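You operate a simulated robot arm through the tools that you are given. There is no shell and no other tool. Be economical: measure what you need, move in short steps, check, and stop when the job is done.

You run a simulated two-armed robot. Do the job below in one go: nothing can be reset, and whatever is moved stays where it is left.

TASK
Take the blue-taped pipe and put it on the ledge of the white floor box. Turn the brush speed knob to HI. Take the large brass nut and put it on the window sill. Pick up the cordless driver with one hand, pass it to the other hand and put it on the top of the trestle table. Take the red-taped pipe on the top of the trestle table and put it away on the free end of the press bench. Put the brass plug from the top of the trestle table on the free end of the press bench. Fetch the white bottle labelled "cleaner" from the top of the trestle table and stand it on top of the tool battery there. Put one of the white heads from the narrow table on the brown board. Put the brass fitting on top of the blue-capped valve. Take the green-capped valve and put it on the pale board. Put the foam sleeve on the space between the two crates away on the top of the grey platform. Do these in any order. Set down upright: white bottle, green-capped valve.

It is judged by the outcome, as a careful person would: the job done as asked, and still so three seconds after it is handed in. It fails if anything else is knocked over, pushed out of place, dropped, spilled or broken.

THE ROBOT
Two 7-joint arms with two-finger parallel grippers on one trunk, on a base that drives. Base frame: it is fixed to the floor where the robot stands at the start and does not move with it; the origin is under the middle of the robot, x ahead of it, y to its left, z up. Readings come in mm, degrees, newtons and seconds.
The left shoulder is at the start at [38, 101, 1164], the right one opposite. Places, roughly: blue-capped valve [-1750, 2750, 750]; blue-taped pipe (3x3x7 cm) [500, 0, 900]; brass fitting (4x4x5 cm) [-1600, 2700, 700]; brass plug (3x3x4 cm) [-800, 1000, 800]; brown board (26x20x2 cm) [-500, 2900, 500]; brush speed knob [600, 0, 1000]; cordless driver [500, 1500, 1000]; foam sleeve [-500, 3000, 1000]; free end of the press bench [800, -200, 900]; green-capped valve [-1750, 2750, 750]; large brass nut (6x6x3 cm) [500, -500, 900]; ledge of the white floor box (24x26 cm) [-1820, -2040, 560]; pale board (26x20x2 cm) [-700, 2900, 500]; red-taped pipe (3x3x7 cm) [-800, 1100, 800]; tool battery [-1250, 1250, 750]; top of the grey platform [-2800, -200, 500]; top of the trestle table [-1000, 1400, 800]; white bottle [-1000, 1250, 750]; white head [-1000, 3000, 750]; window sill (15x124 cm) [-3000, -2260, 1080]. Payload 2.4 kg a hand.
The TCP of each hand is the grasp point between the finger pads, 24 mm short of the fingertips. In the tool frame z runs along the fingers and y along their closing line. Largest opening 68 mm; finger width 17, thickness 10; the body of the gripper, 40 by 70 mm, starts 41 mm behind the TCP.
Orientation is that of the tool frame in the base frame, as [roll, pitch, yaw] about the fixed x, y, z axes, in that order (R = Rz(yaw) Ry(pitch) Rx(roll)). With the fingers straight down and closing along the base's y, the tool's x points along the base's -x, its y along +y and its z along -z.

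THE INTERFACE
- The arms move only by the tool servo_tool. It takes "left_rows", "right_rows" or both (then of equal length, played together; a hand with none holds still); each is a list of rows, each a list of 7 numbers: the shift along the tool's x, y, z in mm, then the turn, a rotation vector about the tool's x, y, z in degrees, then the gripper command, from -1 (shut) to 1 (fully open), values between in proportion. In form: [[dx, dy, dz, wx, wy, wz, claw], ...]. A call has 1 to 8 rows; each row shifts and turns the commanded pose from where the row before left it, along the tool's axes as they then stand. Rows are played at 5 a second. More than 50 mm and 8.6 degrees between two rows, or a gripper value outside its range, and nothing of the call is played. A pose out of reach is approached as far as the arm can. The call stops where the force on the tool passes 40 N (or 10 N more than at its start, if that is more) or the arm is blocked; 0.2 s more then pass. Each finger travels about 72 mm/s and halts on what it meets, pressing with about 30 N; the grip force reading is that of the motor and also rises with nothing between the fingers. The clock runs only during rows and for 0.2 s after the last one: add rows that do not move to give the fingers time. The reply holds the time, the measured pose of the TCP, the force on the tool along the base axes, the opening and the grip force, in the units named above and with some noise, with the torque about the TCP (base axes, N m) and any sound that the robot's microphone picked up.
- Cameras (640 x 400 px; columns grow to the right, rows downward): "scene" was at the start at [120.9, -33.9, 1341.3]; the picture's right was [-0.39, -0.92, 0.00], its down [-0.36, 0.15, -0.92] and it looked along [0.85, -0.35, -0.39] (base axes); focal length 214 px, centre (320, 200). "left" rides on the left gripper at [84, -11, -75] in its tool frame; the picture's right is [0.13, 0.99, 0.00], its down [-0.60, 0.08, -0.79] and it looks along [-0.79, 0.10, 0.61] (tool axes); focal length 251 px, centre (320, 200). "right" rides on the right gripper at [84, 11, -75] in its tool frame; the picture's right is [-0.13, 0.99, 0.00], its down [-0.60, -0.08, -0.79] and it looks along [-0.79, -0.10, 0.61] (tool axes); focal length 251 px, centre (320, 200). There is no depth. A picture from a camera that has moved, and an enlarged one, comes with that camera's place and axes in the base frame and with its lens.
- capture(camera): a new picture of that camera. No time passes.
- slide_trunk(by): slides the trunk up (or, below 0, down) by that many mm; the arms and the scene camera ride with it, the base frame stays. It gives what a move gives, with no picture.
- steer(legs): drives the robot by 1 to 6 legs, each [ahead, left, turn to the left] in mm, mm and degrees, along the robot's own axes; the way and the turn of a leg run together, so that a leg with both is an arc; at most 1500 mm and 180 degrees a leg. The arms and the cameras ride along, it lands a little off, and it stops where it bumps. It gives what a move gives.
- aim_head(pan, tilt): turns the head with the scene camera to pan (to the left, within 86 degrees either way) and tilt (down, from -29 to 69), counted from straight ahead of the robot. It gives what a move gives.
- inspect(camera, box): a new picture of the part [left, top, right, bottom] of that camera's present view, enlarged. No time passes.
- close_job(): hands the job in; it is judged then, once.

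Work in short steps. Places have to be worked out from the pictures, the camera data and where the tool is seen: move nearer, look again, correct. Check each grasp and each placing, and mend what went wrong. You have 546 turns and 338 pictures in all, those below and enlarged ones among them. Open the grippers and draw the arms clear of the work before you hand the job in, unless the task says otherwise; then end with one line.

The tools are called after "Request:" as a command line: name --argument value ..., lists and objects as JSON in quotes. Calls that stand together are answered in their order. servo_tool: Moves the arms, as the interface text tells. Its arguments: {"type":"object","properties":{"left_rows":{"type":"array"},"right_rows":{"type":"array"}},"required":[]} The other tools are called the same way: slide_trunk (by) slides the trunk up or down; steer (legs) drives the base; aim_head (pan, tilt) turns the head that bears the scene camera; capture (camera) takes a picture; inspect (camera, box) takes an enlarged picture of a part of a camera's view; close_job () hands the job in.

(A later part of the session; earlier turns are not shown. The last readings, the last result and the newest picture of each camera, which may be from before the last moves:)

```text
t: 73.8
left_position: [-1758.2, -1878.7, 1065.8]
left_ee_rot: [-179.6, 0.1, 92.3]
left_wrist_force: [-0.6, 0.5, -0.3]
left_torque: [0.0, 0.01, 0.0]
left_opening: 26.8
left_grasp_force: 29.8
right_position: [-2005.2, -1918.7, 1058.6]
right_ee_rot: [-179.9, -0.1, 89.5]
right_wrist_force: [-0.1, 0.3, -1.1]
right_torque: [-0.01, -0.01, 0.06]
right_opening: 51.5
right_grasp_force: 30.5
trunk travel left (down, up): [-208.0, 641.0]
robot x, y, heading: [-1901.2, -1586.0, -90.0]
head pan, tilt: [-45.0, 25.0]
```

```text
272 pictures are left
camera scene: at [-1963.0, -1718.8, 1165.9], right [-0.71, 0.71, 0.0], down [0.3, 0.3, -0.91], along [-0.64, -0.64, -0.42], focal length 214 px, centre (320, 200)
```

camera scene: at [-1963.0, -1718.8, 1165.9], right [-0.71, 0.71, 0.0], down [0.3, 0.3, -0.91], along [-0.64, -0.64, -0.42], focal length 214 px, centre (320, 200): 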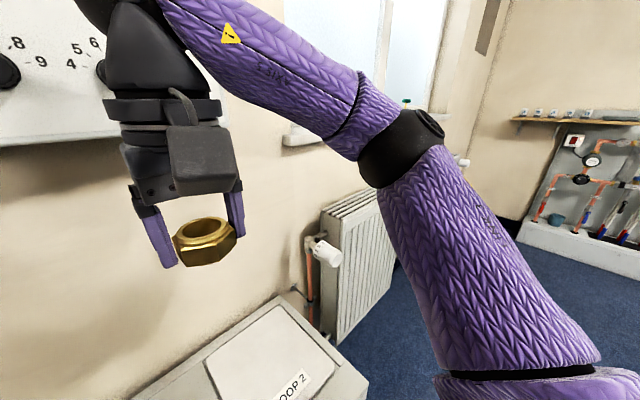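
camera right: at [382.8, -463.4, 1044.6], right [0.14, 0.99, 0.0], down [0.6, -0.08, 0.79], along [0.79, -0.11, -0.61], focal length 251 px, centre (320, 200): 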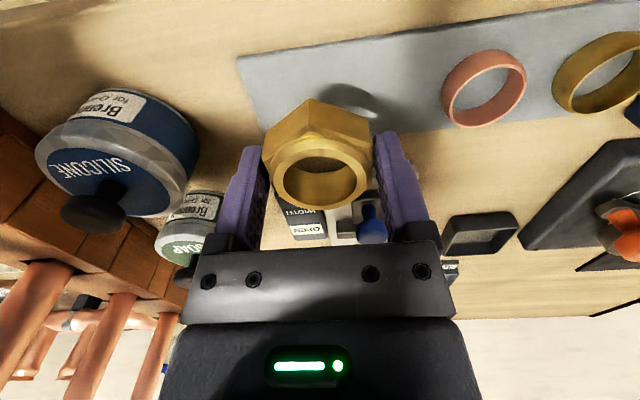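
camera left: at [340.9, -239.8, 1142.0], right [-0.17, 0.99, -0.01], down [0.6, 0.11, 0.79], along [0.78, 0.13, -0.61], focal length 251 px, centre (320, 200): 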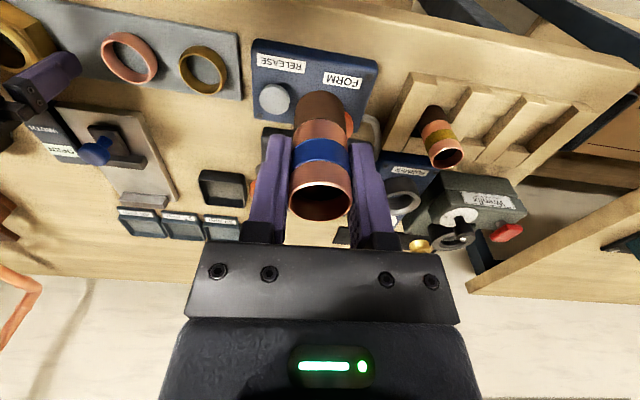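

Box front is at y≈-1832, ledge spans x -1680..-1978, y -1901..-2164. I place the left hand over x≈-1820, y≈-1950 and slide the trunk down.

Request:
servo_tool --left_rows '[[-33, -32, 0, 0, 0, 0, -1], [-35, -32, 0, 0, 0, 0, -1], [0, 0, 0, 0, 0, 0, -1]]'

Request:
slide_trunk --by -200

Request:
aim_head --pan 0 --tilt 50

Request:
capture --camera "scene"

Request:
capture --camera "left"

```text
t: 74.6
left_position: [-1819.6, -1949.4, 1066.6]
left_ee_rot: [-179.7, 0.1, 92.4]
left_wrist_force: [0.4, -0.7, -0.4]
left_torque: [-0.01, -0.01, -0.01]
left_opening: 26.6
left_grasp_force: 30.3
right_position: [-2006.4, -1919.4, 1057.6]
right_ee_rot: [-179.9, 0.0, 89.4]
right_wrist_force: [-0.2, 0.6, -0.9]
right_torque: [-0.01, 0.0, 0.02]
right_opening: 51.5
right_grasp_force: 30.2
trunk travel left (down, up): [-208.0, 641.0]
robot x, y, heading: [-1898.9, -1584.1, -90.0]
head pan, tilt: [-45.0, 25.0]
```

```text
t: 76.7
left_position: [-1818.7, -1949.1, 866.8]
left_ee_rot: [-179.7, 0.1, 92.3]
left_wrist_force: [0.4, 0.0, -1.7]
left_torque: [-0.03, -0.01, 0.01]
left_opening: 26.8
left_grasp_force: 29.9
right_position: [-2006.9, -1919.2, 859.9]
right_ee_rot: [180.0, 0.0, 89.5]
right_wrist_force: [0.6, 0.3, -0.2]
right_torque: [-0.02, -0.01, -0.01]
right_opening: 51.6
right_grasp_force: 30.0
trunk travel left (down, up): [-8.0, 841.0]
robot x, y, heading: [-1899.6, -1590.5, -89.9]
head pan, tilt: [-45.0, 25.0]
```

```text
t: 77.9
left_position: [-1818.7, -1949.5, 868.6]
left_ee_rot: [-179.7, 0.1, 92.4]
left_wrist_force: [0.4, -0.4, -0.6]
left_torque: [-0.02, 0.03, 0.02]
left_opening: 26.7
left_grasp_force: 30.1
right_position: [-2006.3, -1918.6, 857.4]
right_ee_rot: [-179.9, -0.1, 89.6]
right_wrist_force: [-0.6, 0.1, -1.0]
right_torque: [0.0, 0.02, -0.01]
right_opening: 51.4
right_grasp_force: 29.9
trunk travel left (down, up): [-8.0, 841.0]
robot x, y, heading: [-1899.4, -1581.7, -90.0]
head pan, tilt: [0.0, 50.0]
```

```text
271 pictures are left
camera scene: at [-1897.9, -1796.2, 921.3], right [-1.0, 0.0, 0.0], down [0.0, 0.77, -0.64], along [0.0, -0.64, -0.77], focal length 214 px, centre (320, 200)
```

scene: 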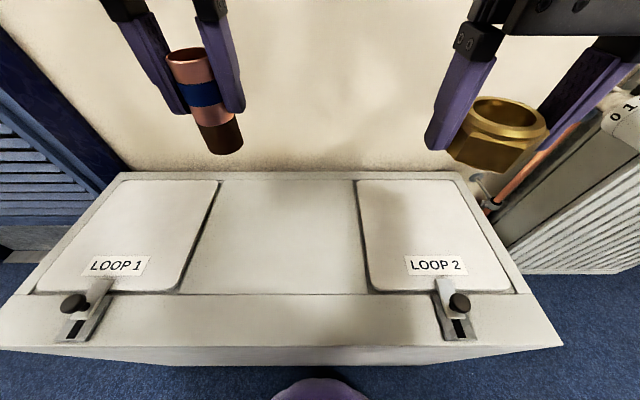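

```text
270 pictures are left
camera left: at [-1833.2, -1864.3, 942.4], right [0.99, 0.17, -0.01], down [0.11, -0.6, 0.79], along [0.13, -0.78, -0.61], focal length 251 px, centre (320, 200)
```

left: 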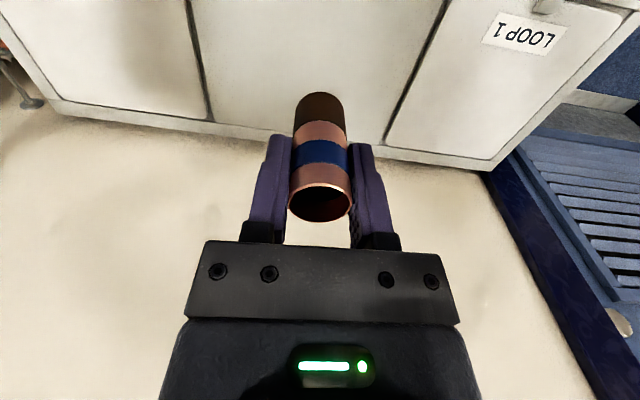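

Left hand is above the ledge. I lower it in steps toward z≈640.

Request:
servo_tool --left_rows '[[0, 0, 38, 0, 0, 0, -1], [0, 0, 38, 0, 0, 0, -1], [0, 0, 38, 0, 0, 0, -1], [0, 0, 38, 0, 0, 0, -1], [0, 0, 38, 0, 0, 0, -1], [0, 0, 36, 0, 0, 0, -1], [0, 0, 0, 0, 0, 0, -1]]'

Request:
capture --camera "scene"

```text
t: 79.5
left_position: [-1820.8, -1947.2, 641.3]
left_ee_rot: [-179.6, 0.0, 92.3]
left_wrist_force: [0.4, 0.0, -0.3]
left_torque: [0.0, -0.01, 0.0]
left_opening: 26.7
left_grasp_force: 29.9
right_position: [-2006.3, -1918.7, 858.7]
right_ee_rot: [-179.9, -0.1, 89.5]
right_wrist_force: [-0.3, -0.4, 0.0]
right_torque: [0.01, 0.01, 0.03]
right_opening: 51.5
right_grasp_force: 30.3
trunk travel left (down, up): [-8.0, 841.0]
robot x, y, heading: [-1892.7, -1583.9, -89.9]
head pan, tilt: [0.0, 50.0]
```

```text
269 pictures are left
camera scene: at [-1897.9, -1796.2, 921.3], right [-1.0, 0.0, 0.0], down [0.0, 0.77, -0.64], along [0.0, -0.64, -0.77], focal length 214 px, centre (320, 200)
```

scene: 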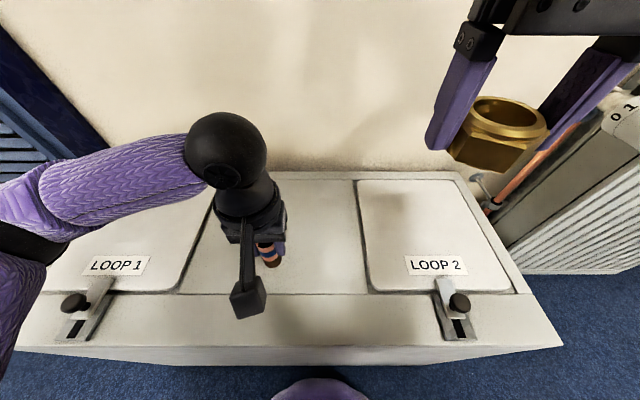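

Reach is fine. I move 30 mm further in and lower slowly until the pipe touches.

Request:
servo_tool --left_rows '[[-35, 0, 10, 0, 0, 0, -1], [0, 0, 10, 0, 0, 0, -1], [0, 0, 4, 0, 0, 0, -1], [0, 0, 4, 0, 0, 0, -1], [0, 0, 4, 0, 0, 0, -1], [0, 0, 4, 0, 0, 0, -1], [0, 0, 0, 0, 0, 0, -1]]'

Request:
capture --camera "left"

```text
t: 80.7
left_position: [-1820.2, -1983.9, 613.2]
left_ee_rot: [-179.5, 0.7, 92.3]
left_wrist_force: [1.0, 6.9, 29.4]
left_torque: [0.34, -0.07, 0.02]
left_opening: 26.9
left_grasp_force: 29.7
right_position: [-2005.0, -1917.4, 858.2]
right_ee_rot: [-180.0, 0.1, 89.5]
right_wrist_force: [0.1, 0.1, -1.4]
right_torque: [0.03, 0.04, 0.04]
right_opening: 51.6
right_grasp_force: 30.2
trunk travel left (down, up): [-8.0, 841.0]
robot x, y, heading: [-1898.6, -1585.6, -89.7]
head pan, tilt: [0.0, 50.0]
stopped in row 6 (left hand): the force on the tool passed its limit at 45 N (the readings are from after the stop); the commanded pose is now the measured one
```

```text
268 pictures are left
camera left: at [-1833.2, -1899.0, 687.1], right [0.99, 0.17, -0.01], down [0.11, -0.59, 0.8], along [0.13, -0.79, -0.6], focal length 251 px, centre (320, 200)
```

left: 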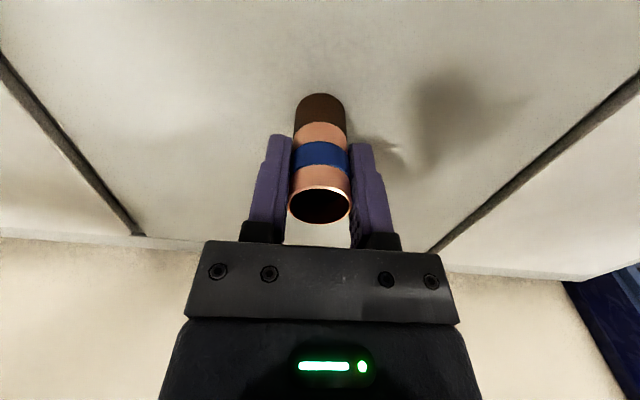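

The pipe has touched down at TCP z≈613. I relieve 1 mm, open gently and rise.

Request:
servo_tool --left_rows '[[0, 0, -1, 0, 0, 0, -1], [0, 0, 0, 0, 0, 0, -0.1], [0, 0, 0, 0, 0, 0, 0.2], [0, 0, 0, 0, 0, 0, 0.5], [0, 0, -10, 0, 0, 0, 0.5], [0, 0, -30, 0, 0, 0, 0.5], [0, 0, -40, 0, 0, 0, 0.5], [0, 0, -40, 0, 0, 0, 0.5]]'

Request:
capture --camera "left"

```text
t: 82.5
left_position: [-1817.1, -1982.7, 730.8]
left_ee_rot: [-179.5, 0.5, 92.3]
left_wrist_force: [-0.8, 0.8, -0.1]
left_torque: [0.03, 0.01, 0.02]
left_opening: 50.9
left_grasp_force: 0.0
right_position: [-2006.5, -1919.4, 858.0]
right_ee_rot: [179.9, -0.1, 89.5]
right_wrist_force: [0.4, 0.0, -1.5]
right_torque: [0.04, 0.0, -0.01]
right_opening: 51.7
right_grasp_force: 30.2
trunk travel left (down, up): [-8.0, 841.0]
robot x, y, heading: [-1903.5, -1584.2, -89.7]
head pan, tilt: [0.0, 50.0]
```

```text
267 pictures are left
camera left: at [-1830.6, -1899.0, 805.4], right [0.99, 0.17, -0.01], down [0.11, -0.59, 0.8], along [0.13, -0.79, -0.6], focal length 251 px, centre (320, 200)
```

left: 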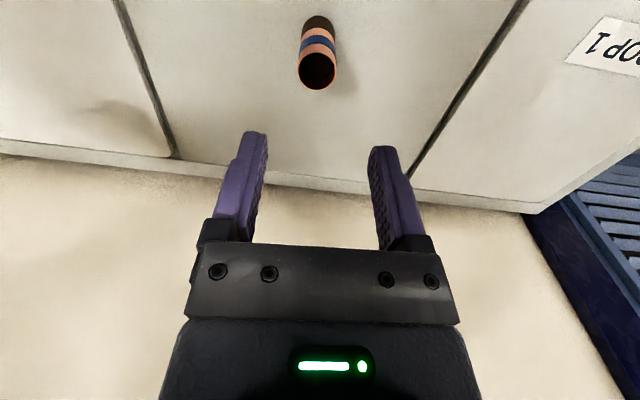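

The pipe stands on the ledge. Next I raise the left hand and the trunk, and back off the box.

Request:
servo_tool --left_rows '[[0, 0, -40, 0, 0, 0, 0.5], [0, 0, -40, 0, 0, 0, 0.5], [0, 0, -40, 0, 0, 0, 0.5], [20, 20, 0, 0, 0, 0, 0.5], [20, 30, 0, 0, 0, 0, 0.5]]'

Request:
slide_trunk --by 370

Request:
steer --legs '[[-250, 0, 0], [0, -900, 0]]'

Request:
aim_head --pan -10 --tilt 25

Request:
capture --camera "scene"

```text
t: 83.7
left_position: [-1768.3, -1941.0, 851.4]
left_ee_rot: [-179.6, 0.4, 92.3]
left_wrist_force: [0.6, -0.6, -0.6]
left_torque: [0.01, -0.02, 0.04]
left_opening: 51.0
left_grasp_force: 0.0
right_position: [-2006.5, -1919.2, 857.0]
right_ee_rot: [180.0, 0.1, 89.6]
right_wrist_force: [0.0, -0.3, -1.6]
right_torque: [-0.02, -0.06, -0.02]
right_opening: 51.5
right_grasp_force: 29.9
trunk travel left (down, up): [-8.0, 841.0]
robot x, y, heading: [-1898.0, -1585.3, -89.9]
head pan, tilt: [0.0, 50.0]
```

```text
t: 87.3
left_position: [-1769.6, -1942.4, 1220.9]
left_ee_rot: [-179.6, 0.5, 92.2]
left_wrist_force: [0.0, -0.3, 0.3]
left_torque: [-0.01, 0.0, 0.01]
left_opening: 51.0
left_grasp_force: 0.1
right_position: [-2006.4, -1918.3, 1227.7]
right_ee_rot: [-180.0, 0.0, 89.5]
right_wrist_force: [0.2, 0.0, -1.0]
right_torque: [0.02, 0.01, -0.02]
right_opening: 51.8
right_grasp_force: 30.2
trunk travel left (down, up): [-378.0, 471.0]
robot x, y, heading: [-1900.8, -1585.5, -90.0]
head pan, tilt: [0.0, 50.0]
```

```text
t: 93.5
left_position: [-2687.7, -1690.7, 1219.4]
left_ee_rot: [-179.5, 0.5, 91.7]
left_wrist_force: [-0.6, 0.0, 0.2]
left_torque: [-0.02, 0.01, 0.05]
left_opening: 51.2
left_grasp_force: 0.1
right_position: [-2924.3, -1666.1, 1229.4]
right_ee_rot: [179.9, -0.1, 89.0]
right_wrist_force: [0.1, 0.4, -0.1]
right_torque: [0.03, 0.01, 0.0]
right_opening: 51.6
right_grasp_force: 30.1
trunk travel left (down, up): [-378.0, 471.0]
robot x, y, heading: [-2812.4, -1334.6, -90.4]
head pan, tilt: [0.0, 50.0]
```

```text
t: 94.4
left_position: [-2687.2, -1691.6, 1220.9]
left_ee_rot: [-179.6, 0.5, 91.7]
left_wrist_force: [0.4, 0.9, 1.0]
left_torque: [0.01, 0.03, 0.01]
left_opening: 50.9
left_grasp_force: 0.2
right_position: [-2924.4, -1664.3, 1227.6]
right_ee_rot: [179.9, 0.0, 88.9]
right_wrist_force: [0.0, 0.3, -1.7]
right_torque: [0.06, 0.0, -0.03]
right_opening: 51.5
right_grasp_force: 30.1
trunk travel left (down, up): [-378.0, 471.0]
robot x, y, heading: [-2811.1, -1334.2, -90.6]
head pan, tilt: [-10.0, 25.0]
```

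```text
266 pictures are left
camera scene: at [-2829.8, -1457.3, 1338.1], right [-0.98, 0.18, 0.0], down [0.08, 0.42, -0.91], along [-0.17, -0.89, -0.42], focal length 214 px, centre (320, 200)
```

scene: 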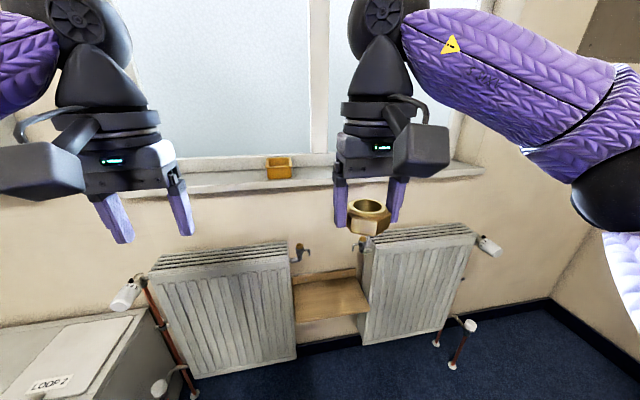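

The sill runs behind the radiators with a small tray at x≈-2810; I will set the nut near x≈-2960. I drive 470 mm ahead, hands high.

Request:
steer --legs '[[470, 0, 0.5]]'

Request:
aim_head --pan -15 --tilt 35

Request:
capture --camera "scene"

Request:
capture --camera "right"

```text
t: 97.2
left_position: [-2684.4, -2152.4, 1220.7]
left_ee_rot: [-179.5, 0.4, 92.5]
left_wrist_force: [-0.4, -0.3, -0.3]
left_torque: [0.01, 0.0, 0.02]
left_opening: 51.0
left_grasp_force: 0.0
right_position: [-2921.3, -2131.7, 1227.9]
right_ee_rot: [180.0, 0.1, 89.7]
right_wrist_force: [-0.5, -1.0, -0.9]
right_torque: [-0.01, 0.02, 0.01]
right_opening: 51.5
right_grasp_force: 29.8
trunk travel left (down, up): [-378.0, 471.0]
robot x, y, heading: [-2813.0, -1799.5, -89.7]
head pan, tilt: [-10.0, 25.0]
```

```text
t: 97.9
left_position: [-2683.9, -2151.8, 1220.3]
left_ee_rot: [-179.5, 0.6, 92.5]
left_wrist_force: [0.6, 0.5, 0.6]
left_torque: [-0.01, 0.01, -0.02]
left_opening: 50.7
left_grasp_force: 0.2
right_position: [-2920.7, -2130.0, 1228.2]
right_ee_rot: [-180.0, 0.0, 89.6]
right_wrist_force: [0.8, 0.0, -1.3]
right_torque: [-0.01, -0.01, -0.01]
right_opening: 51.7
right_grasp_force: 29.9
trunk travel left (down, up): [-378.0, 471.0]
robot x, y, heading: [-2814.9, -1796.8, -89.9]
head pan, tilt: [-15.0, 35.0]
```

```text
265 pictures are left
camera scene: at [-2836.2, -1914.8, 1322.5], right [-0.97, 0.25, 0.0], down [0.15, 0.55, -0.82], along [-0.21, -0.79, -0.57], focal length 214 px, centre (320, 200)
```

scene: 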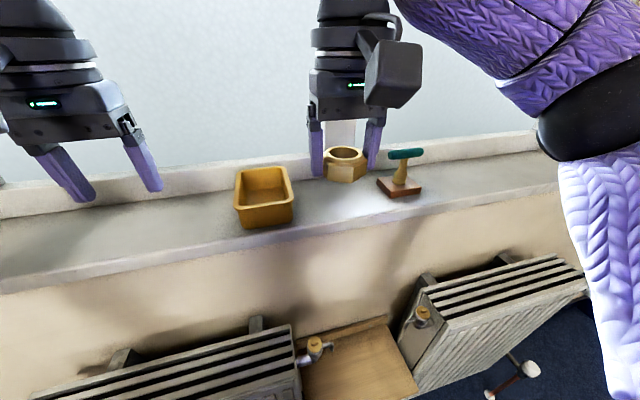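

```text
264 pictures are left
camera right: at [-2908.4, -2046.9, 1303.4], right [0.99, -0.13, 0.0], down [-0.08, -0.6, 0.79], along [-0.11, -0.79, -0.61], focal length 251 px, centre (320, 200)
```

right: 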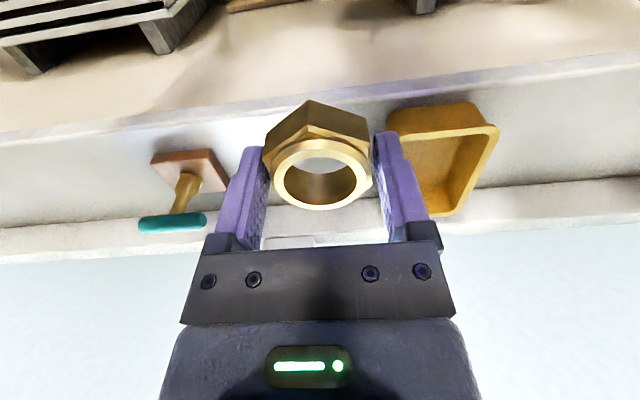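

A low shelf between the radiators (front y≈-2030) limits driving in here. The sill left of the tray is clear, so I shift left 300 mm and go 60 mm ahead.

Request:
steer --legs '[[0, 290, 0], [60, 0, 0]]'

Request:
capture --camera "scene"

```text
t: 100.5
left_position: [-2397.3, -2211.8, 1220.3]
left_ee_rot: [-179.5, 0.4, 92.0]
left_wrist_force: [-0.1, 0.6, 0.1]
left_torque: [0.0, 0.0, -0.01]
left_opening: 51.0
left_grasp_force: 0.0
right_position: [-2635.7, -2188.8, 1227.2]
right_ee_rot: [180.0, 0.0, 89.3]
right_wrist_force: [0.0, -0.6, -2.0]
right_torque: [0.01, 0.01, 0.03]
right_opening: 51.6
right_grasp_force: 30.1
trunk travel left (down, up): [-378.0, 471.0]
robot x, y, heading: [-2522.4, -1855.6, -90.1]
head pan, tilt: [-15.0, 35.0]
```

```text
263 pictures are left
camera scene: at [-2549.4, -1973.8, 1322.3], right [-0.97, 0.26, 0.0], down [0.15, 0.55, -0.82], along [-0.21, -0.79, -0.57], focal length 214 px, centre (320, 200)
```

scene: 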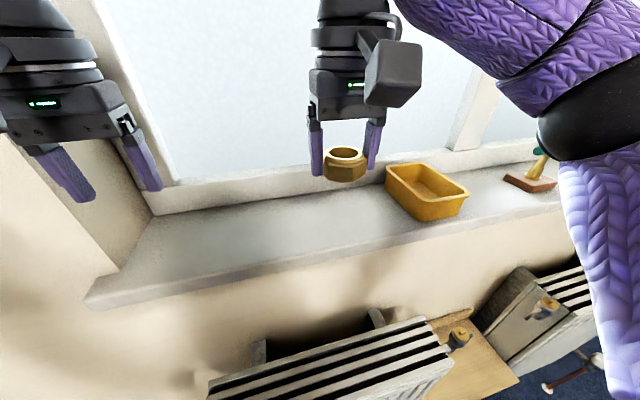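

The sill here is clear between y -2182 and -2345. I reach forward 66 mm and lower to about z 1150.

Request:
servo_tool --right_rows '[[-33, 0, 0, 0, 0, 0, -1], [-33, 0, 0, 0, 0, 0, -1], [0, 0, 35, 0, 0, 0, -1], [0, 0, 35, 0, 0, 0, -1], [0, 0, 0, 0, 0, 0, -1]]'

Request:
capture --camera "right"

Request:
capture --camera "scene"

```text
t: 101.7
left_position: [-2398.4, -2212.3, 1221.0]
left_ee_rot: [-179.5, 0.5, 92.0]
left_wrist_force: [0.1, 0.3, 0.0]
left_torque: [0.01, 0.01, 0.0]
left_opening: 51.2
left_grasp_force: 0.0
right_position: [-2634.8, -2252.8, 1158.0]
right_ee_rot: [179.9, 0.0, 89.3]
right_wrist_force: [-0.1, 0.1, -0.4]
right_torque: [-0.04, 0.0, 0.0]
right_opening: 51.7
right_grasp_force: 30.1
trunk travel left (down, up): [-378.0, 471.0]
robot x, y, heading: [-2524.9, -1855.7, -90.3]
head pan, tilt: [-15.0, 35.0]
```

```text
262 pictures are left
camera right: at [-2622.1, -2169.5, 1233.9], right [0.99, -0.14, 0.0], down [-0.09, -0.6, 0.79], along [-0.11, -0.79, -0.61], focal length 251 px, centre (320, 200)
```

right: 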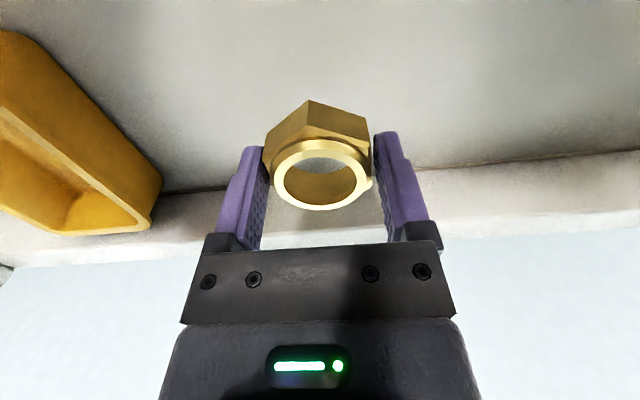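

```text
261 pictures are left
camera scene: at [-2549.3, -1972.9, 1322.5], right [-0.97, 0.26, 0.0], down [0.15, 0.55, -0.82], along [-0.21, -0.79, -0.57], focal length 214 px, centre (320, 200)
```

scene: 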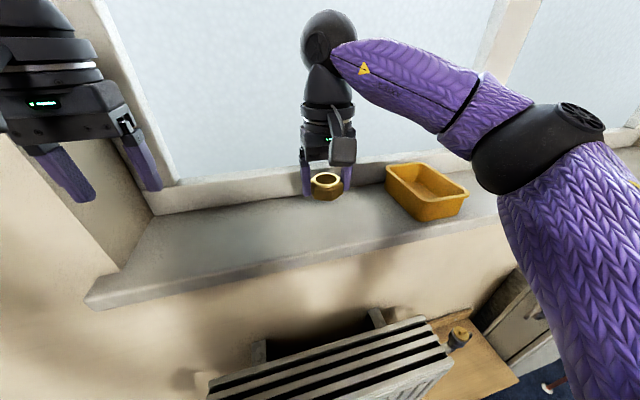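

Well placed over the sill. I lower slowly until contact.

Request:
servo_tool --right_rows '[[0, 0, 20, 0, 0, 0, -1], [0, 0, 12, 0, 0, 0, -1], [0, 0, 5, 0, 0, 0, -1], [0, 0, 5, 0, 0, 0, -1], [0, 0, 5, 0, 0, 0, -1], [0, 0, 5, 0, 0, 0, -1], [0, 0, 5, 0, 0, 0, -1], [0, 0, 5, 0, 0, 0, -1]]'

Request:
capture --camera "right"

```text
t: 103.3
left_position: [-2397.8, -2209.1, 1221.3]
left_ee_rot: [-179.6, 0.5, 92.0]
left_wrist_force: [-0.1, -1.1, 0.0]
left_torque: [-0.01, -0.02, -0.02]
left_opening: 51.1
left_grasp_force: 0.1
right_position: [-2636.6, -2252.5, 1105.9]
right_ee_rot: [179.8, 0.7, 89.2]
right_wrist_force: [-0.6, 3.2, 17.4]
right_torque: [0.26, 0.5, -0.13]
right_opening: 51.8
right_grasp_force: 29.5
trunk travel left (down, up): [-378.0, 471.0]
robot x, y, heading: [-2526.2, -1856.7, -90.5]
head pan, tilt: [-15.0, 35.0]
stopped in row 8 (right hand): the force on the tool passed its limit at 52 N (the readings are from after the stop); the commanded pose is now the measured one
```

```text
260 pictures are left
camera right: at [-2622.8, -2168.9, 1180.5], right [0.99, -0.14, 0.01], down [-0.09, -0.59, 0.8], along [-0.11, -0.79, -0.6], focal length 251 px, centre (320, 200)
```

right: 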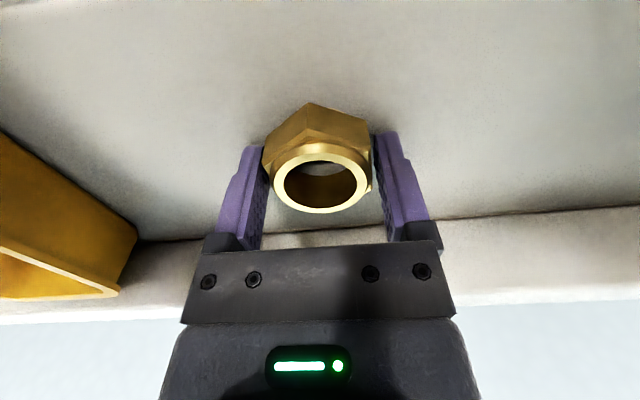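

The nut rests on the sill. I open and rise.

Request:
servo_tool --right_rows '[[0, 0, -1, 0, 0, 0, -0.5], [0, 0, 0, 0, 0, 0, 0.6], [0, 0, 0, 0, 0, 0, 1], [0, 0, 0, 0, 0, 0, 1], [0, 0, -20, 0, 0, 0, 1], [0, 0, -40, 0, 0, 0, 1], [0, 0, -40, 0, 0, 0, 1], [30, 0, 0, 0, 0, 0, 1]]'

Request:
capture --camera "scene"

```text
t: 105.1
left_position: [-2398.1, -2210.8, 1220.5]
left_ee_rot: [-179.5, 0.6, 92.0]
left_wrist_force: [0.4, -1.1, -0.4]
left_torque: [-0.01, 0.03, 0.03]
left_opening: 50.9
left_grasp_force: 0.1
right_position: [-2634.2, -2221.8, 1206.1]
right_ee_rot: [179.9, 0.5, 89.3]
right_wrist_force: [-0.2, 0.8, -0.4]
right_torque: [0.02, -0.01, -0.03]
right_opening: 68.0
right_grasp_force: 0.0
trunk travel left (down, up): [-378.0, 471.0]
robot x, y, heading: [-2529.3, -1853.7, -90.5]
head pan, tilt: [-15.0, 35.0]
```

```text
259 pictures are left
camera scene: at [-2549.5, -1972.7, 1322.5], right [-0.97, 0.26, 0.0], down [0.15, 0.55, -0.82], along [-0.21, -0.79, -0.57], focal length 214 px, centre (320, 200)
```

scene: 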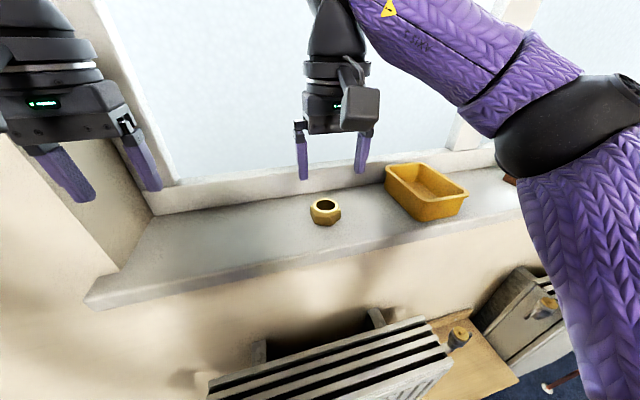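

The nut sits on the sill. I back away and turn round to survey the middle of the room.

Request:
steer --legs '[[-400, 0, 0], [0, 0, 180]]'

Request:
aim_head --pan 0 --tilt 20

Request:
capture --camera "scene"

Request:
aim_head --pan 50 --tilt 20

Request:
capture --camera "scene"

Request:
aim_head --pan -50 --tilt 20

Request:
capture --camera "scene"

```text
t: 114.9
left_position: [-2643.5, -1099.2, 1219.5]
left_ee_rot: [-179.5, 0.5, -89.5]
left_wrist_force: [-1.6, 0.1, -0.4]
left_torque: [-0.01, -0.01, 0.03]
left_opening: 51.0
left_grasp_force: 0.2
right_position: [-2409.5, -1094.0, 1205.9]
right_ee_rot: [179.7, 0.5, -92.4]
right_wrist_force: [-0.1, 0.6, 0.1]
right_torque: [0.0, 0.03, 0.01]
right_opening: 68.0
right_grasp_force: 0.1
trunk travel left (down, up): [-378.0, 471.0]
robot x, y, heading: [-2527.6, -1455.4, 88.0]
head pan, tilt: [-15.0, 35.0]
```

```text
t: 115.7
left_position: [-2643.2, -1099.0, 1220.5]
left_ee_rot: [-179.4, 0.5, -89.6]
left_wrist_force: [0.3, -0.1, -0.6]
left_torque: [-0.01, 0.02, 0.02]
left_opening: 51.0
left_grasp_force: 0.0
right_position: [-2408.0, -1094.0, 1205.7]
right_ee_rot: [179.8, 0.5, -92.4]
right_wrist_force: [0.1, 0.5, 0.0]
right_torque: [-0.01, 0.02, 0.01]
right_opening: 67.8
right_grasp_force: 0.0
trunk travel left (down, up): [-378.0, 471.0]
robot x, y, heading: [-2527.3, -1459.8, 88.3]
head pan, tilt: [0.0, 20.0]
```

```text
258 pictures are left
camera scene: at [-2520.9, -1328.4, 1346.2], right [1.0, -0.03, 0.0], down [-0.01, -0.34, -0.94], along [0.03, 0.94, -0.34], focal length 214 px, centre (320, 200)
```

scene: 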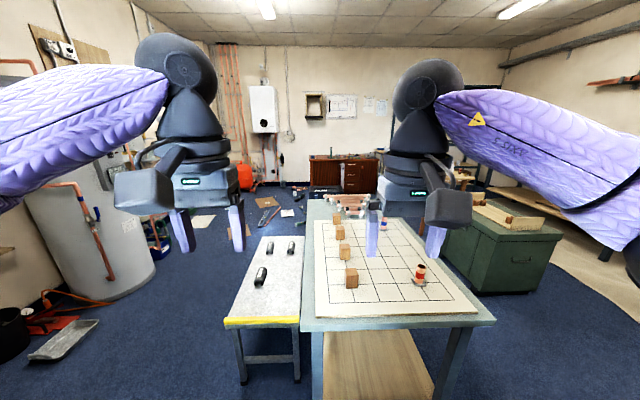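

```text
t: 116.8
left_position: [-2643.3, -1098.3, 1219.9]
left_ee_rot: [-179.5, 0.5, -89.6]
left_wrist_force: [0.0, -0.6, 0.5]
left_torque: [-0.01, 0.01, -0.03]
left_opening: 50.8
left_grasp_force: 0.1
right_position: [-2408.2, -1094.3, 1204.5]
right_ee_rot: [179.8, 0.5, -92.4]
right_wrist_force: [0.0, -0.2, 0.5]
right_torque: [-0.02, -0.02, 0.02]
right_opening: 68.1
right_grasp_force: 0.1
trunk travel left (down, up): [-378.0, 471.0]
robot x, y, heading: [-2528.1, -1459.1, 88.0]
head pan, tilt: [50.0, 20.0]
```

```text
257 pictures are left
camera scene: at [-2593.3, -1359.4, 1346.3], right [0.67, 0.75, 0.0], down [0.25, -0.23, -0.94], along [-0.7, 0.63, -0.34], focal length 214 px, centre (320, 200)
```

scene: 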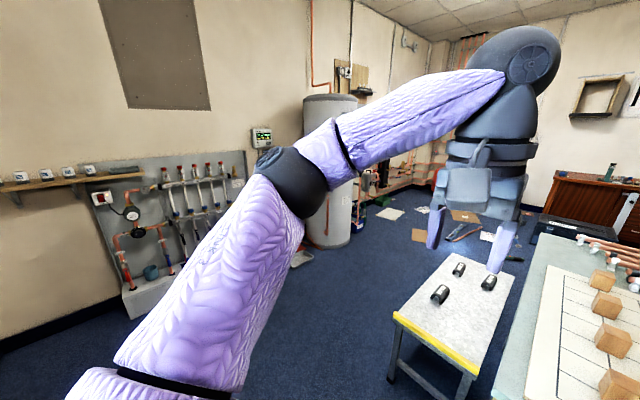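

```text
t: 118.6
left_position: [-2643.6, -1098.0, 1220.4]
left_ee_rot: [-179.5, 0.5, -89.5]
left_wrist_force: [0.2, 0.4, -0.3]
left_torque: [-0.01, 0.02, 0.01]
left_opening: 50.9
left_grasp_force: 0.1
right_position: [-2406.7, -1093.9, 1205.2]
right_ee_rot: [179.8, 0.4, -92.4]
right_wrist_force: [-0.7, 0.3, 0.0]
right_torque: [0.02, -0.01, 0.02]
right_opening: 68.0
right_grasp_force: 0.1
trunk travel left (down, up): [-378.0, 471.0]
robot x, y, heading: [-2523.0, -1456.5, 88.3]
head pan, tilt: [-50.0, 20.0]
```

```text
256 pictures are left
camera scene: at [-2450.8, -1363.8, 1346.3], right [0.62, -0.79, 0.0], down [-0.27, -0.21, -0.94], along [0.74, 0.58, -0.34], focal length 214 px, centre (320, 200)
```

scene: 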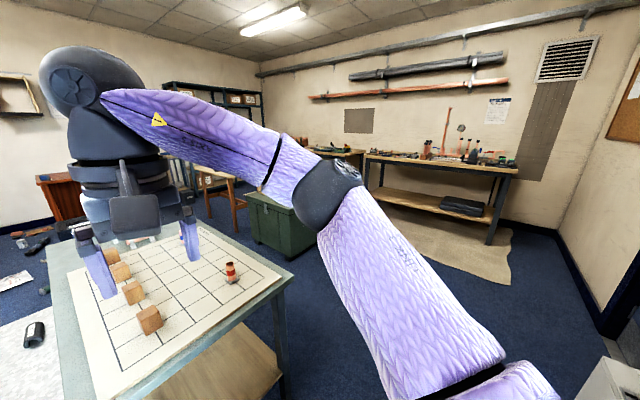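

The grey platform (yellow edge) is at about [-2800,-300], the trestle table beyond the green cabinet. I drive right along the free aisle toward x≈-150.

Request:
steer --legs '[[120, 0, 0], [0, -1200, 0], [0, -1180, 0]]'

Request:
aim_head --pan 0 --tilt 20

Request:
capture --camera "scene"

```text
t: 131.1
left_position: [-262.1, -1037.4, 1221.0]
left_ee_rot: [-179.4, 0.5, -89.6]
left_wrist_force: [0.2, 0.9, -0.2]
left_torque: [-0.02, -0.01, -0.01]
left_opening: 50.7
left_grasp_force: 0.1
right_position: [-26.8, -1034.8, 1205.2]
right_ee_rot: [179.8, 0.5, -92.4]
right_wrist_force: [-0.6, -0.7, -0.3]
right_torque: [0.02, -0.02, -0.02]
right_opening: 67.9
right_grasp_force: 0.1
trunk travel left (down, up): [-378.0, 471.0]
robot x, y, heading: [-144.4, -1396.4, 88.4]
head pan, tilt: [-50.0, 20.0]
```

```text
t: 132.3
left_position: [-261.8, -1038.4, 1219.6]
left_ee_rot: [-179.6, 0.5, -89.6]
left_wrist_force: [-0.3, 0.2, 0.3]
left_torque: [-0.02, -0.03, -0.02]
left_opening: 51.2
left_grasp_force: 0.0
right_position: [-25.6, -1034.9, 1204.2]
right_ee_rot: [179.8, 0.5, -92.4]
right_wrist_force: [0.1, -0.3, 0.0]
right_torque: [-0.01, -0.01, 0.0]
right_opening: 67.9
right_grasp_force: 0.0
trunk travel left (down, up): [-378.0, 471.0]
robot x, y, heading: [-143.6, -1398.4, 88.4]
head pan, tilt: [0.0, 20.0]
```

```text
255 pictures are left
camera scene: at [-140.3, -1268.4, 1346.3], right [1.0, -0.03, 0.0], down [-0.01, -0.34, -0.94], along [0.03, 0.94, -0.34], focal length 214 px, centre (320, 200)
```

scene: 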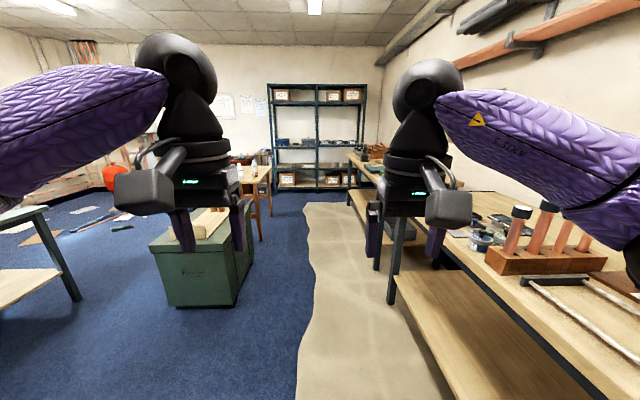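

The lane ahead is clear. I drive up to y≈1000 and look at the left bench for the driver.

Request:
steer --legs '[[1400, 0, 0], [1000, 0, 0]]'

Request:
aim_head --pan -45 --tilt 30

Request:
capture --camera "scene"

Request:
aim_head --pan 60 --tilt 25

Request:
capture --camera "scene"

```text
t: 144.0
left_position: [-140.3, 1341.9, 1219.6]
left_ee_rot: [-179.5, 0.3, -90.6]
left_wrist_force: [-0.4, -0.2, 0.0]
left_torque: [-0.01, 0.01, -0.01]
left_opening: 50.8
left_grasp_force: 0.0
right_position: [95.5, 1341.5, 1204.5]
right_ee_rot: [179.8, 0.5, -93.3]
right_wrist_force: [-0.3, 0.1, -0.4]
right_torque: [-0.01, 0.03, -0.01]
right_opening: 67.9
right_grasp_force: 0.2
trunk travel left (down, up): [-378.0, 471.0]
robot x, y, heading: [-26.7, 978.1, 87.5]
head pan, tilt: [0.0, 20.0]
```

```text
t: 145.1
left_position: [-139.5, 1342.8, 1220.9]
left_ee_rot: [-179.5, 0.6, -90.4]
left_wrist_force: [-0.1, 0.3, 0.2]
left_torque: [0.03, 0.0, -0.02]
left_opening: 50.9
left_grasp_force: 0.0
right_position: [96.1, 1341.6, 1204.6]
right_ee_rot: [179.8, 0.5, -93.3]
right_wrist_force: [-0.2, 0.3, 0.6]
right_torque: [-0.05, -0.01, 0.01]
right_opening: 67.8
right_grasp_force: 0.1
trunk travel left (down, up): [-378.0, 471.0]
robot x, y, heading: [-24.8, 975.6, 86.9]
head pan, tilt: [-45.0, 30.0]
```

```text
254 pictures are left
camera scene: at [41.5, 1077.3, 1330.3], right [0.67, -0.74, 0.0], down [-0.37, -0.34, -0.87], along [0.64, 0.58, -0.5], focal length 214 px, centre (320, 200)
```

scene: 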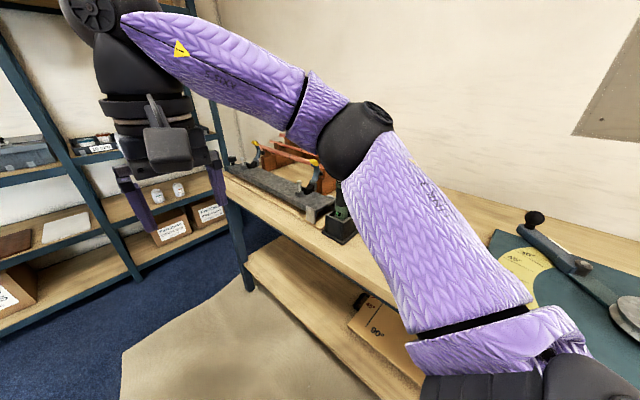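

```text
t: 146.9
left_position: [-140.5, 1341.8, 1222.1]
left_ee_rot: [-179.5, 0.5, -90.5]
left_wrist_force: [-0.2, -0.3, 0.1]
left_torque: [0.01, -0.02, -0.04]
left_opening: 50.8
left_grasp_force: 0.1
right_position: [96.3, 1342.5, 1204.4]
right_ee_rot: [179.8, 0.4, -93.3]
right_wrist_force: [0.0, 0.0, 0.2]
right_torque: [-0.02, 0.0, -0.02]
right_opening: 68.0
right_grasp_force: 0.1
trunk travel left (down, up): [-378.0, 471.0]
robot x, y, heading: [-26.3, 979.8, 87.2]
head pan, tilt: [60.0, 25.0]
```

```text
253 pictures are left
camera scene: at [-102.9, 1066.3, 1338.2], right [0.54, 0.84, 0.0], down [0.36, -0.23, -0.91], along [-0.76, 0.49, -0.42], focal length 214 px, centre (320, 200)
```

scene: 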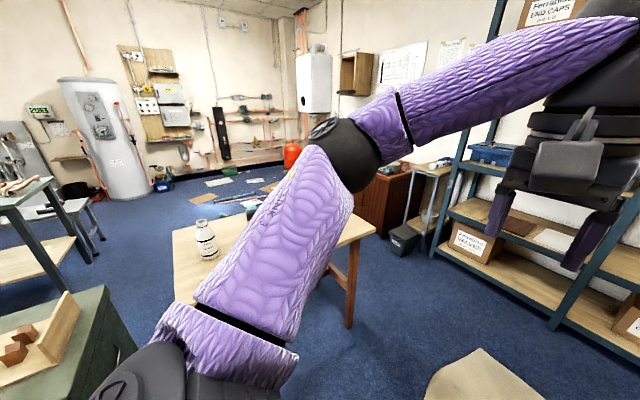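

Something dark-green stands on the bench behind my elbow, likely the driver. I turn to face the bench.

Request:
steer --legs '[[0, 0, -87], [0, 380, 0]]'

Request:
aim_head --pan 0 --tilt 30

Request:
capture --camera "scene"

```text
t: 153.0
left_position: [327.0, 1487.8, 1220.7]
left_ee_rot: [-179.5, 0.4, -177.6]
left_wrist_force: [-0.7, 0.2, -1.2]
left_torque: [-0.01, 0.0, 0.0]
left_opening: 51.3
left_grasp_force: 0.0
right_position: [338.1, 1252.2, 1206.2]
right_ee_rot: [180.0, 0.5, 179.6]
right_wrist_force: [-0.2, 0.7, -0.5]
right_torque: [-0.01, -0.03, 0.0]
right_opening: 68.0
right_grasp_force: 0.0
trunk travel left (down, up): [-378.0, 471.0]
robot x, y, heading: [-32.9, 1358.1, 0.3]
head pan, tilt: [60.0, 25.0]
```

```text
t: 154.3
left_position: [326.9, 1486.9, 1220.0]
left_ee_rot: [-179.5, 0.3, -177.6]
left_wrist_force: [0.0, -0.2, 0.3]
left_torque: [0.0, 0.01, 0.01]
left_opening: 50.8
left_grasp_force: 0.1
right_position: [338.1, 1252.4, 1203.6]
right_ee_rot: [179.7, 0.6, 179.7]
right_wrist_force: [-0.6, 0.1, 0.9]
right_torque: [0.01, -0.01, 0.02]
right_opening: 68.1
right_grasp_force: 0.2
trunk travel left (down, up): [-378.0, 471.0]
robot x, y, heading: [-30.8, 1355.4, 0.0]
head pan, tilt: [0.0, 30.0]
```

```text
252 pictures are left
camera scene: at [96.3, 1359.6, 1330.3], right [0.0, -1.0, 0.0], down [-0.5, 0.0, -0.87], along [0.87, 0.0, -0.5], focal length 214 px, centre (320, 200)
```

scene: 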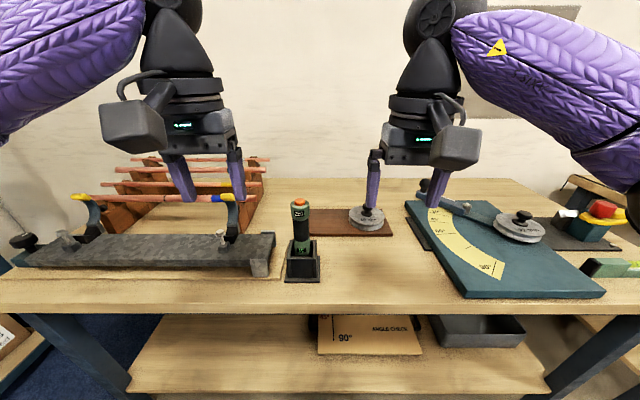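

The driver is an inline tool standing in a holder at about [475,1403]. I zoom in to see its shape.

Request:
inspect --camera "scene" --box '[255, 180, 355, 290]'

Request:
capture --camera "left"

```text
3.64 times, centred on (305, 235) of scene
camera zoom: at [96.3, 1359.6, 1330.3], right [0.0, -1.0, 0.0], down [-0.5, 0.0, -0.87], along [0.87, 0.0, -0.5], focal length 780 px, centre (374, 73)
```

zoom: 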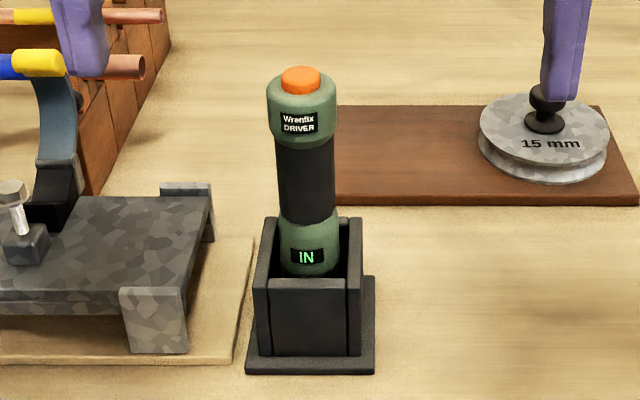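

```text
250 pictures are left
camera left: at [242.3, 1474.3, 1295.5], right [-0.17, 0.99, -0.01], down [0.59, 0.11, 0.8], along [0.79, 0.13, -0.6], focal length 251 px, centre (320, 200)
```

left: 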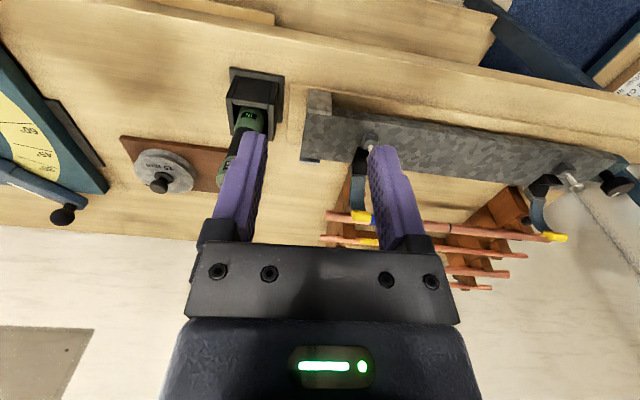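

It is a dumbbell-shaped inline tool, grip about 32–37 mm wide. I bring the left hand in line with it (y≈1403) for a better view.

Request:
servo_tool --left_rows '[[0, -42, 0, 0, 0, 0, 0.5], [0, -41, 0, 0, 0, 0, 0.7], [0, 0, 0, 0, 0, 0, 1]]'

Request:
capture --camera "left"

Request:
capture --camera "right"

```text
t: 155.1
left_position: [328.3, 1402.4, 1221.8]
left_ee_rot: [-179.5, 0.5, -177.5]
left_wrist_force: [-0.1, -0.3, -0.3]
left_torque: [-0.03, 0.02, -0.02]
left_opening: 68.0
left_grasp_force: 0.1
right_position: [337.9, 1252.1, 1204.5]
right_ee_rot: [179.7, 0.5, 179.6]
right_wrist_force: [0.2, 0.0, 0.0]
right_torque: [-0.02, -0.01, 0.02]
right_opening: 67.8
right_grasp_force: 0.1
trunk travel left (down, up): [-378.0, 471.0]
robot x, y, heading: [-29.9, 1358.3, 0.1]
head pan, tilt: [0.0, 30.0]
```

```text
249 pictures are left
camera left: at [245.1, 1388.9, 1296.4], right [-0.17, 0.99, -0.01], down [0.59, 0.11, 0.8], along [0.79, 0.13, -0.6], focal length 251 px, centre (320, 200)
```

left: 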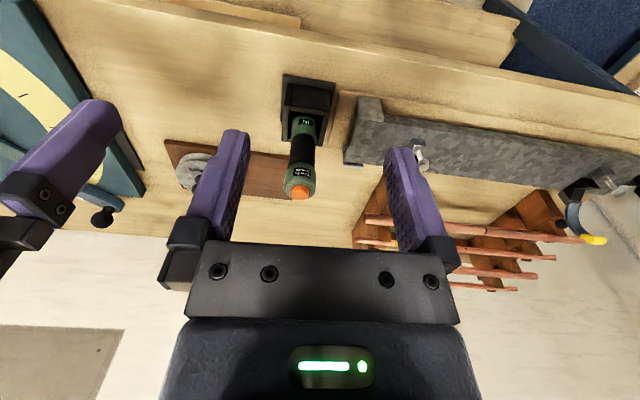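

```text
248 pictures are left
camera right: at [254.8, 1263.0, 1279.2], right [0.14, 0.99, 0.0], down [0.6, -0.09, 0.8], along [0.79, -0.11, -0.6], focal length 251 px, centre (320, 200)
```

right: 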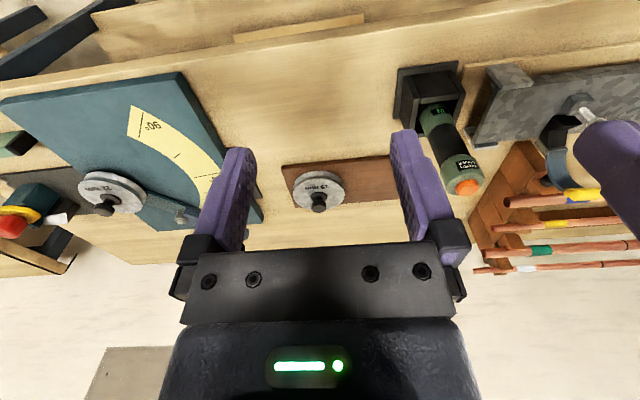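

The driver's top triangulates consistently to [507,1405,1087]. I drive 165 mm ahead and lower the trunk by 90 mm.

Request:
steer --legs '[[165, 0, 0]]'

Request:
slide_trunk --by -90

Request:
capture --camera "left"

Request:
capture --camera "scene"

```text
t: 156.5
left_position: [495.5, 1402.2, 1221.2]
left_ee_rot: [-179.6, 0.5, -177.7]
left_wrist_force: [-0.8, 0.4, 0.1]
left_torque: [0.01, 0.02, 0.02]
left_opening: 67.7
left_grasp_force: 0.2
right_position: [504.6, 1252.3, 1204.9]
right_ee_rot: [179.9, 0.5, 179.5]
right_wrist_force: [1.1, -0.2, 0.1]
right_torque: [-0.02, 0.0, -0.02]
right_opening: 68.2
right_grasp_force: 0.1
trunk travel left (down, up): [-378.0, 471.0]
robot x, y, heading: [135.1, 1357.8, 0.0]
head pan, tilt: [0.0, 30.0]
```

```text
t: 157.8
left_position: [494.1, 1401.7, 1132.1]
left_ee_rot: [-179.5, 0.4, -177.7]
left_wrist_force: [0.1, -0.4, -0.1]
left_torque: [-0.03, 0.02, 0.02]
left_opening: 68.2
left_grasp_force: 0.1
right_position: [503.6, 1250.8, 1114.8]
right_ee_rot: [179.8, 0.5, 179.4]
right_wrist_force: [-0.9, 0.4, -0.6]
right_torque: [0.01, 0.03, -0.01]
right_opening: 68.0
right_grasp_force: 0.1
trunk travel left (down, up): [-288.0, 561.0]
robot x, y, heading: [138.4, 1359.3, -0.1]
head pan, tilt: [0.0, 30.0]
```

```text
247 pictures are left
camera left: at [410.7, 1388.8, 1206.6], right [-0.17, 0.99, -0.01], down [0.59, 0.11, 0.8], along [0.79, 0.13, -0.6], focal length 251 px, centre (320, 200)
```

left: 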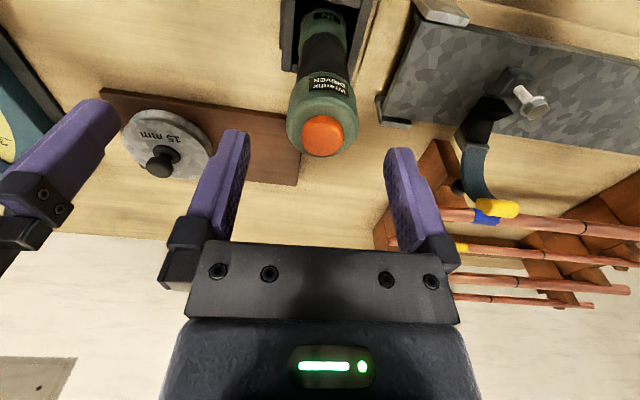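

```text
246 pictures are left
camera scene: at [278.3, 1359.5, 1239.4], right [0.0, -1.0, 0.0], down [-0.5, 0.0, -0.87], along [0.87, 0.0, -0.5], focal length 214 px, centre (320, 200)
```

scene: 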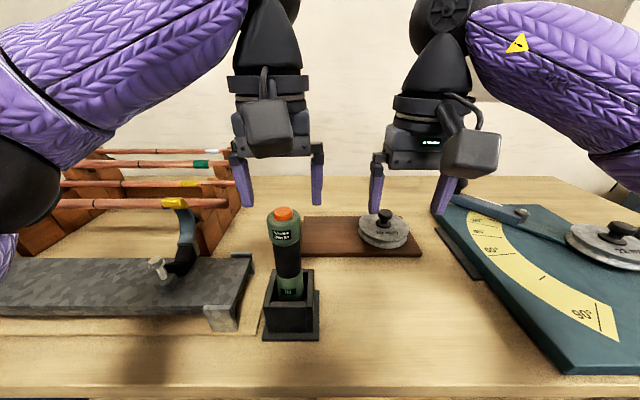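

The driver's top is at [504,1405.5]. I centre, descend to z≈1057 with fingers along its cap, and close.

Request:
servo_tool --left_rows '[[-10, 4, 0, 0, 0, 0, 1], [0, 0, 30, 0, 0, 0, 1], [0, 0, 30, 0, 0, 0, 1], [0, 0, 15, 0, 0, 0, 1], [0, 0, 0, 0, 0, 0, 1]]'

Request:
capture --camera "left"

Request:
capture --camera "scene"

```text
t: 159.0
left_position: [506.5, 1405.1, 1054.3]
left_ee_rot: [-179.5, 0.5, -177.7]
left_wrist_force: [1.2, -0.7, 1.0]
left_torque: [0.01, -0.01, 0.0]
left_opening: 67.8
left_grasp_force: 0.1
right_position: [504.6, 1250.7, 1115.9]
right_ee_rot: [179.8, 0.5, 179.5]
right_wrist_force: [-0.5, 0.1, 0.1]
right_torque: [0.02, 0.01, 0.0]
right_opening: 68.2
right_grasp_force: 0.0
trunk travel left (down, up): [-288.0, 561.0]
robot x, y, heading: [136.8, 1359.0, 0.1]
head pan, tilt: [0.0, 30.0]
```

```text
245 pictures are left
camera left: at [422.0, 1391.2, 1129.7], right [-0.17, 0.99, -0.01], down [0.59, 0.11, 0.8], along [0.79, 0.13, -0.6], focal length 251 px, centre (320, 200)
```

left: 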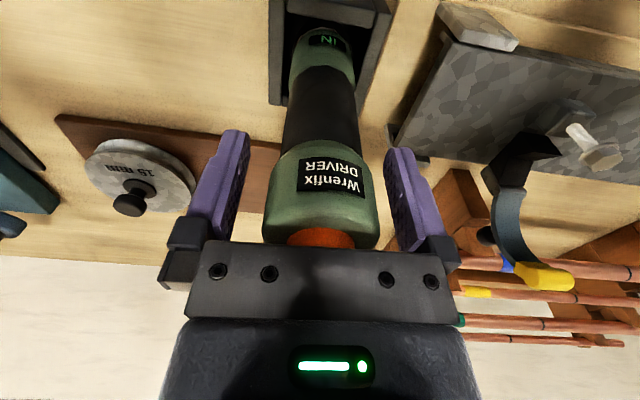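

```text
244 pictures are left
camera scene: at [278.5, 1359.5, 1239.3], right [0.0, -1.0, 0.0], down [-0.5, 0.0, -0.87], along [0.87, 0.0, -0.5], focal length 214 px, centre (320, 200)
```

scene: 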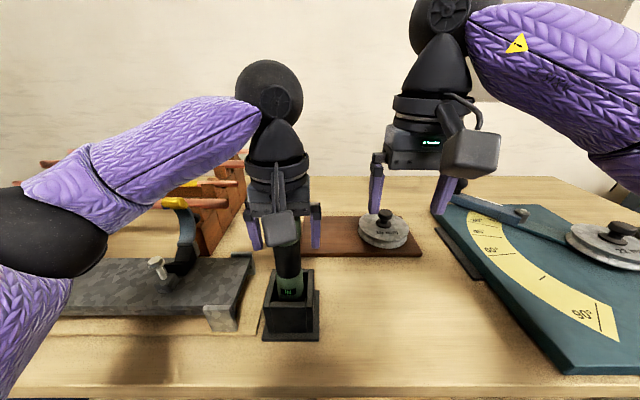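

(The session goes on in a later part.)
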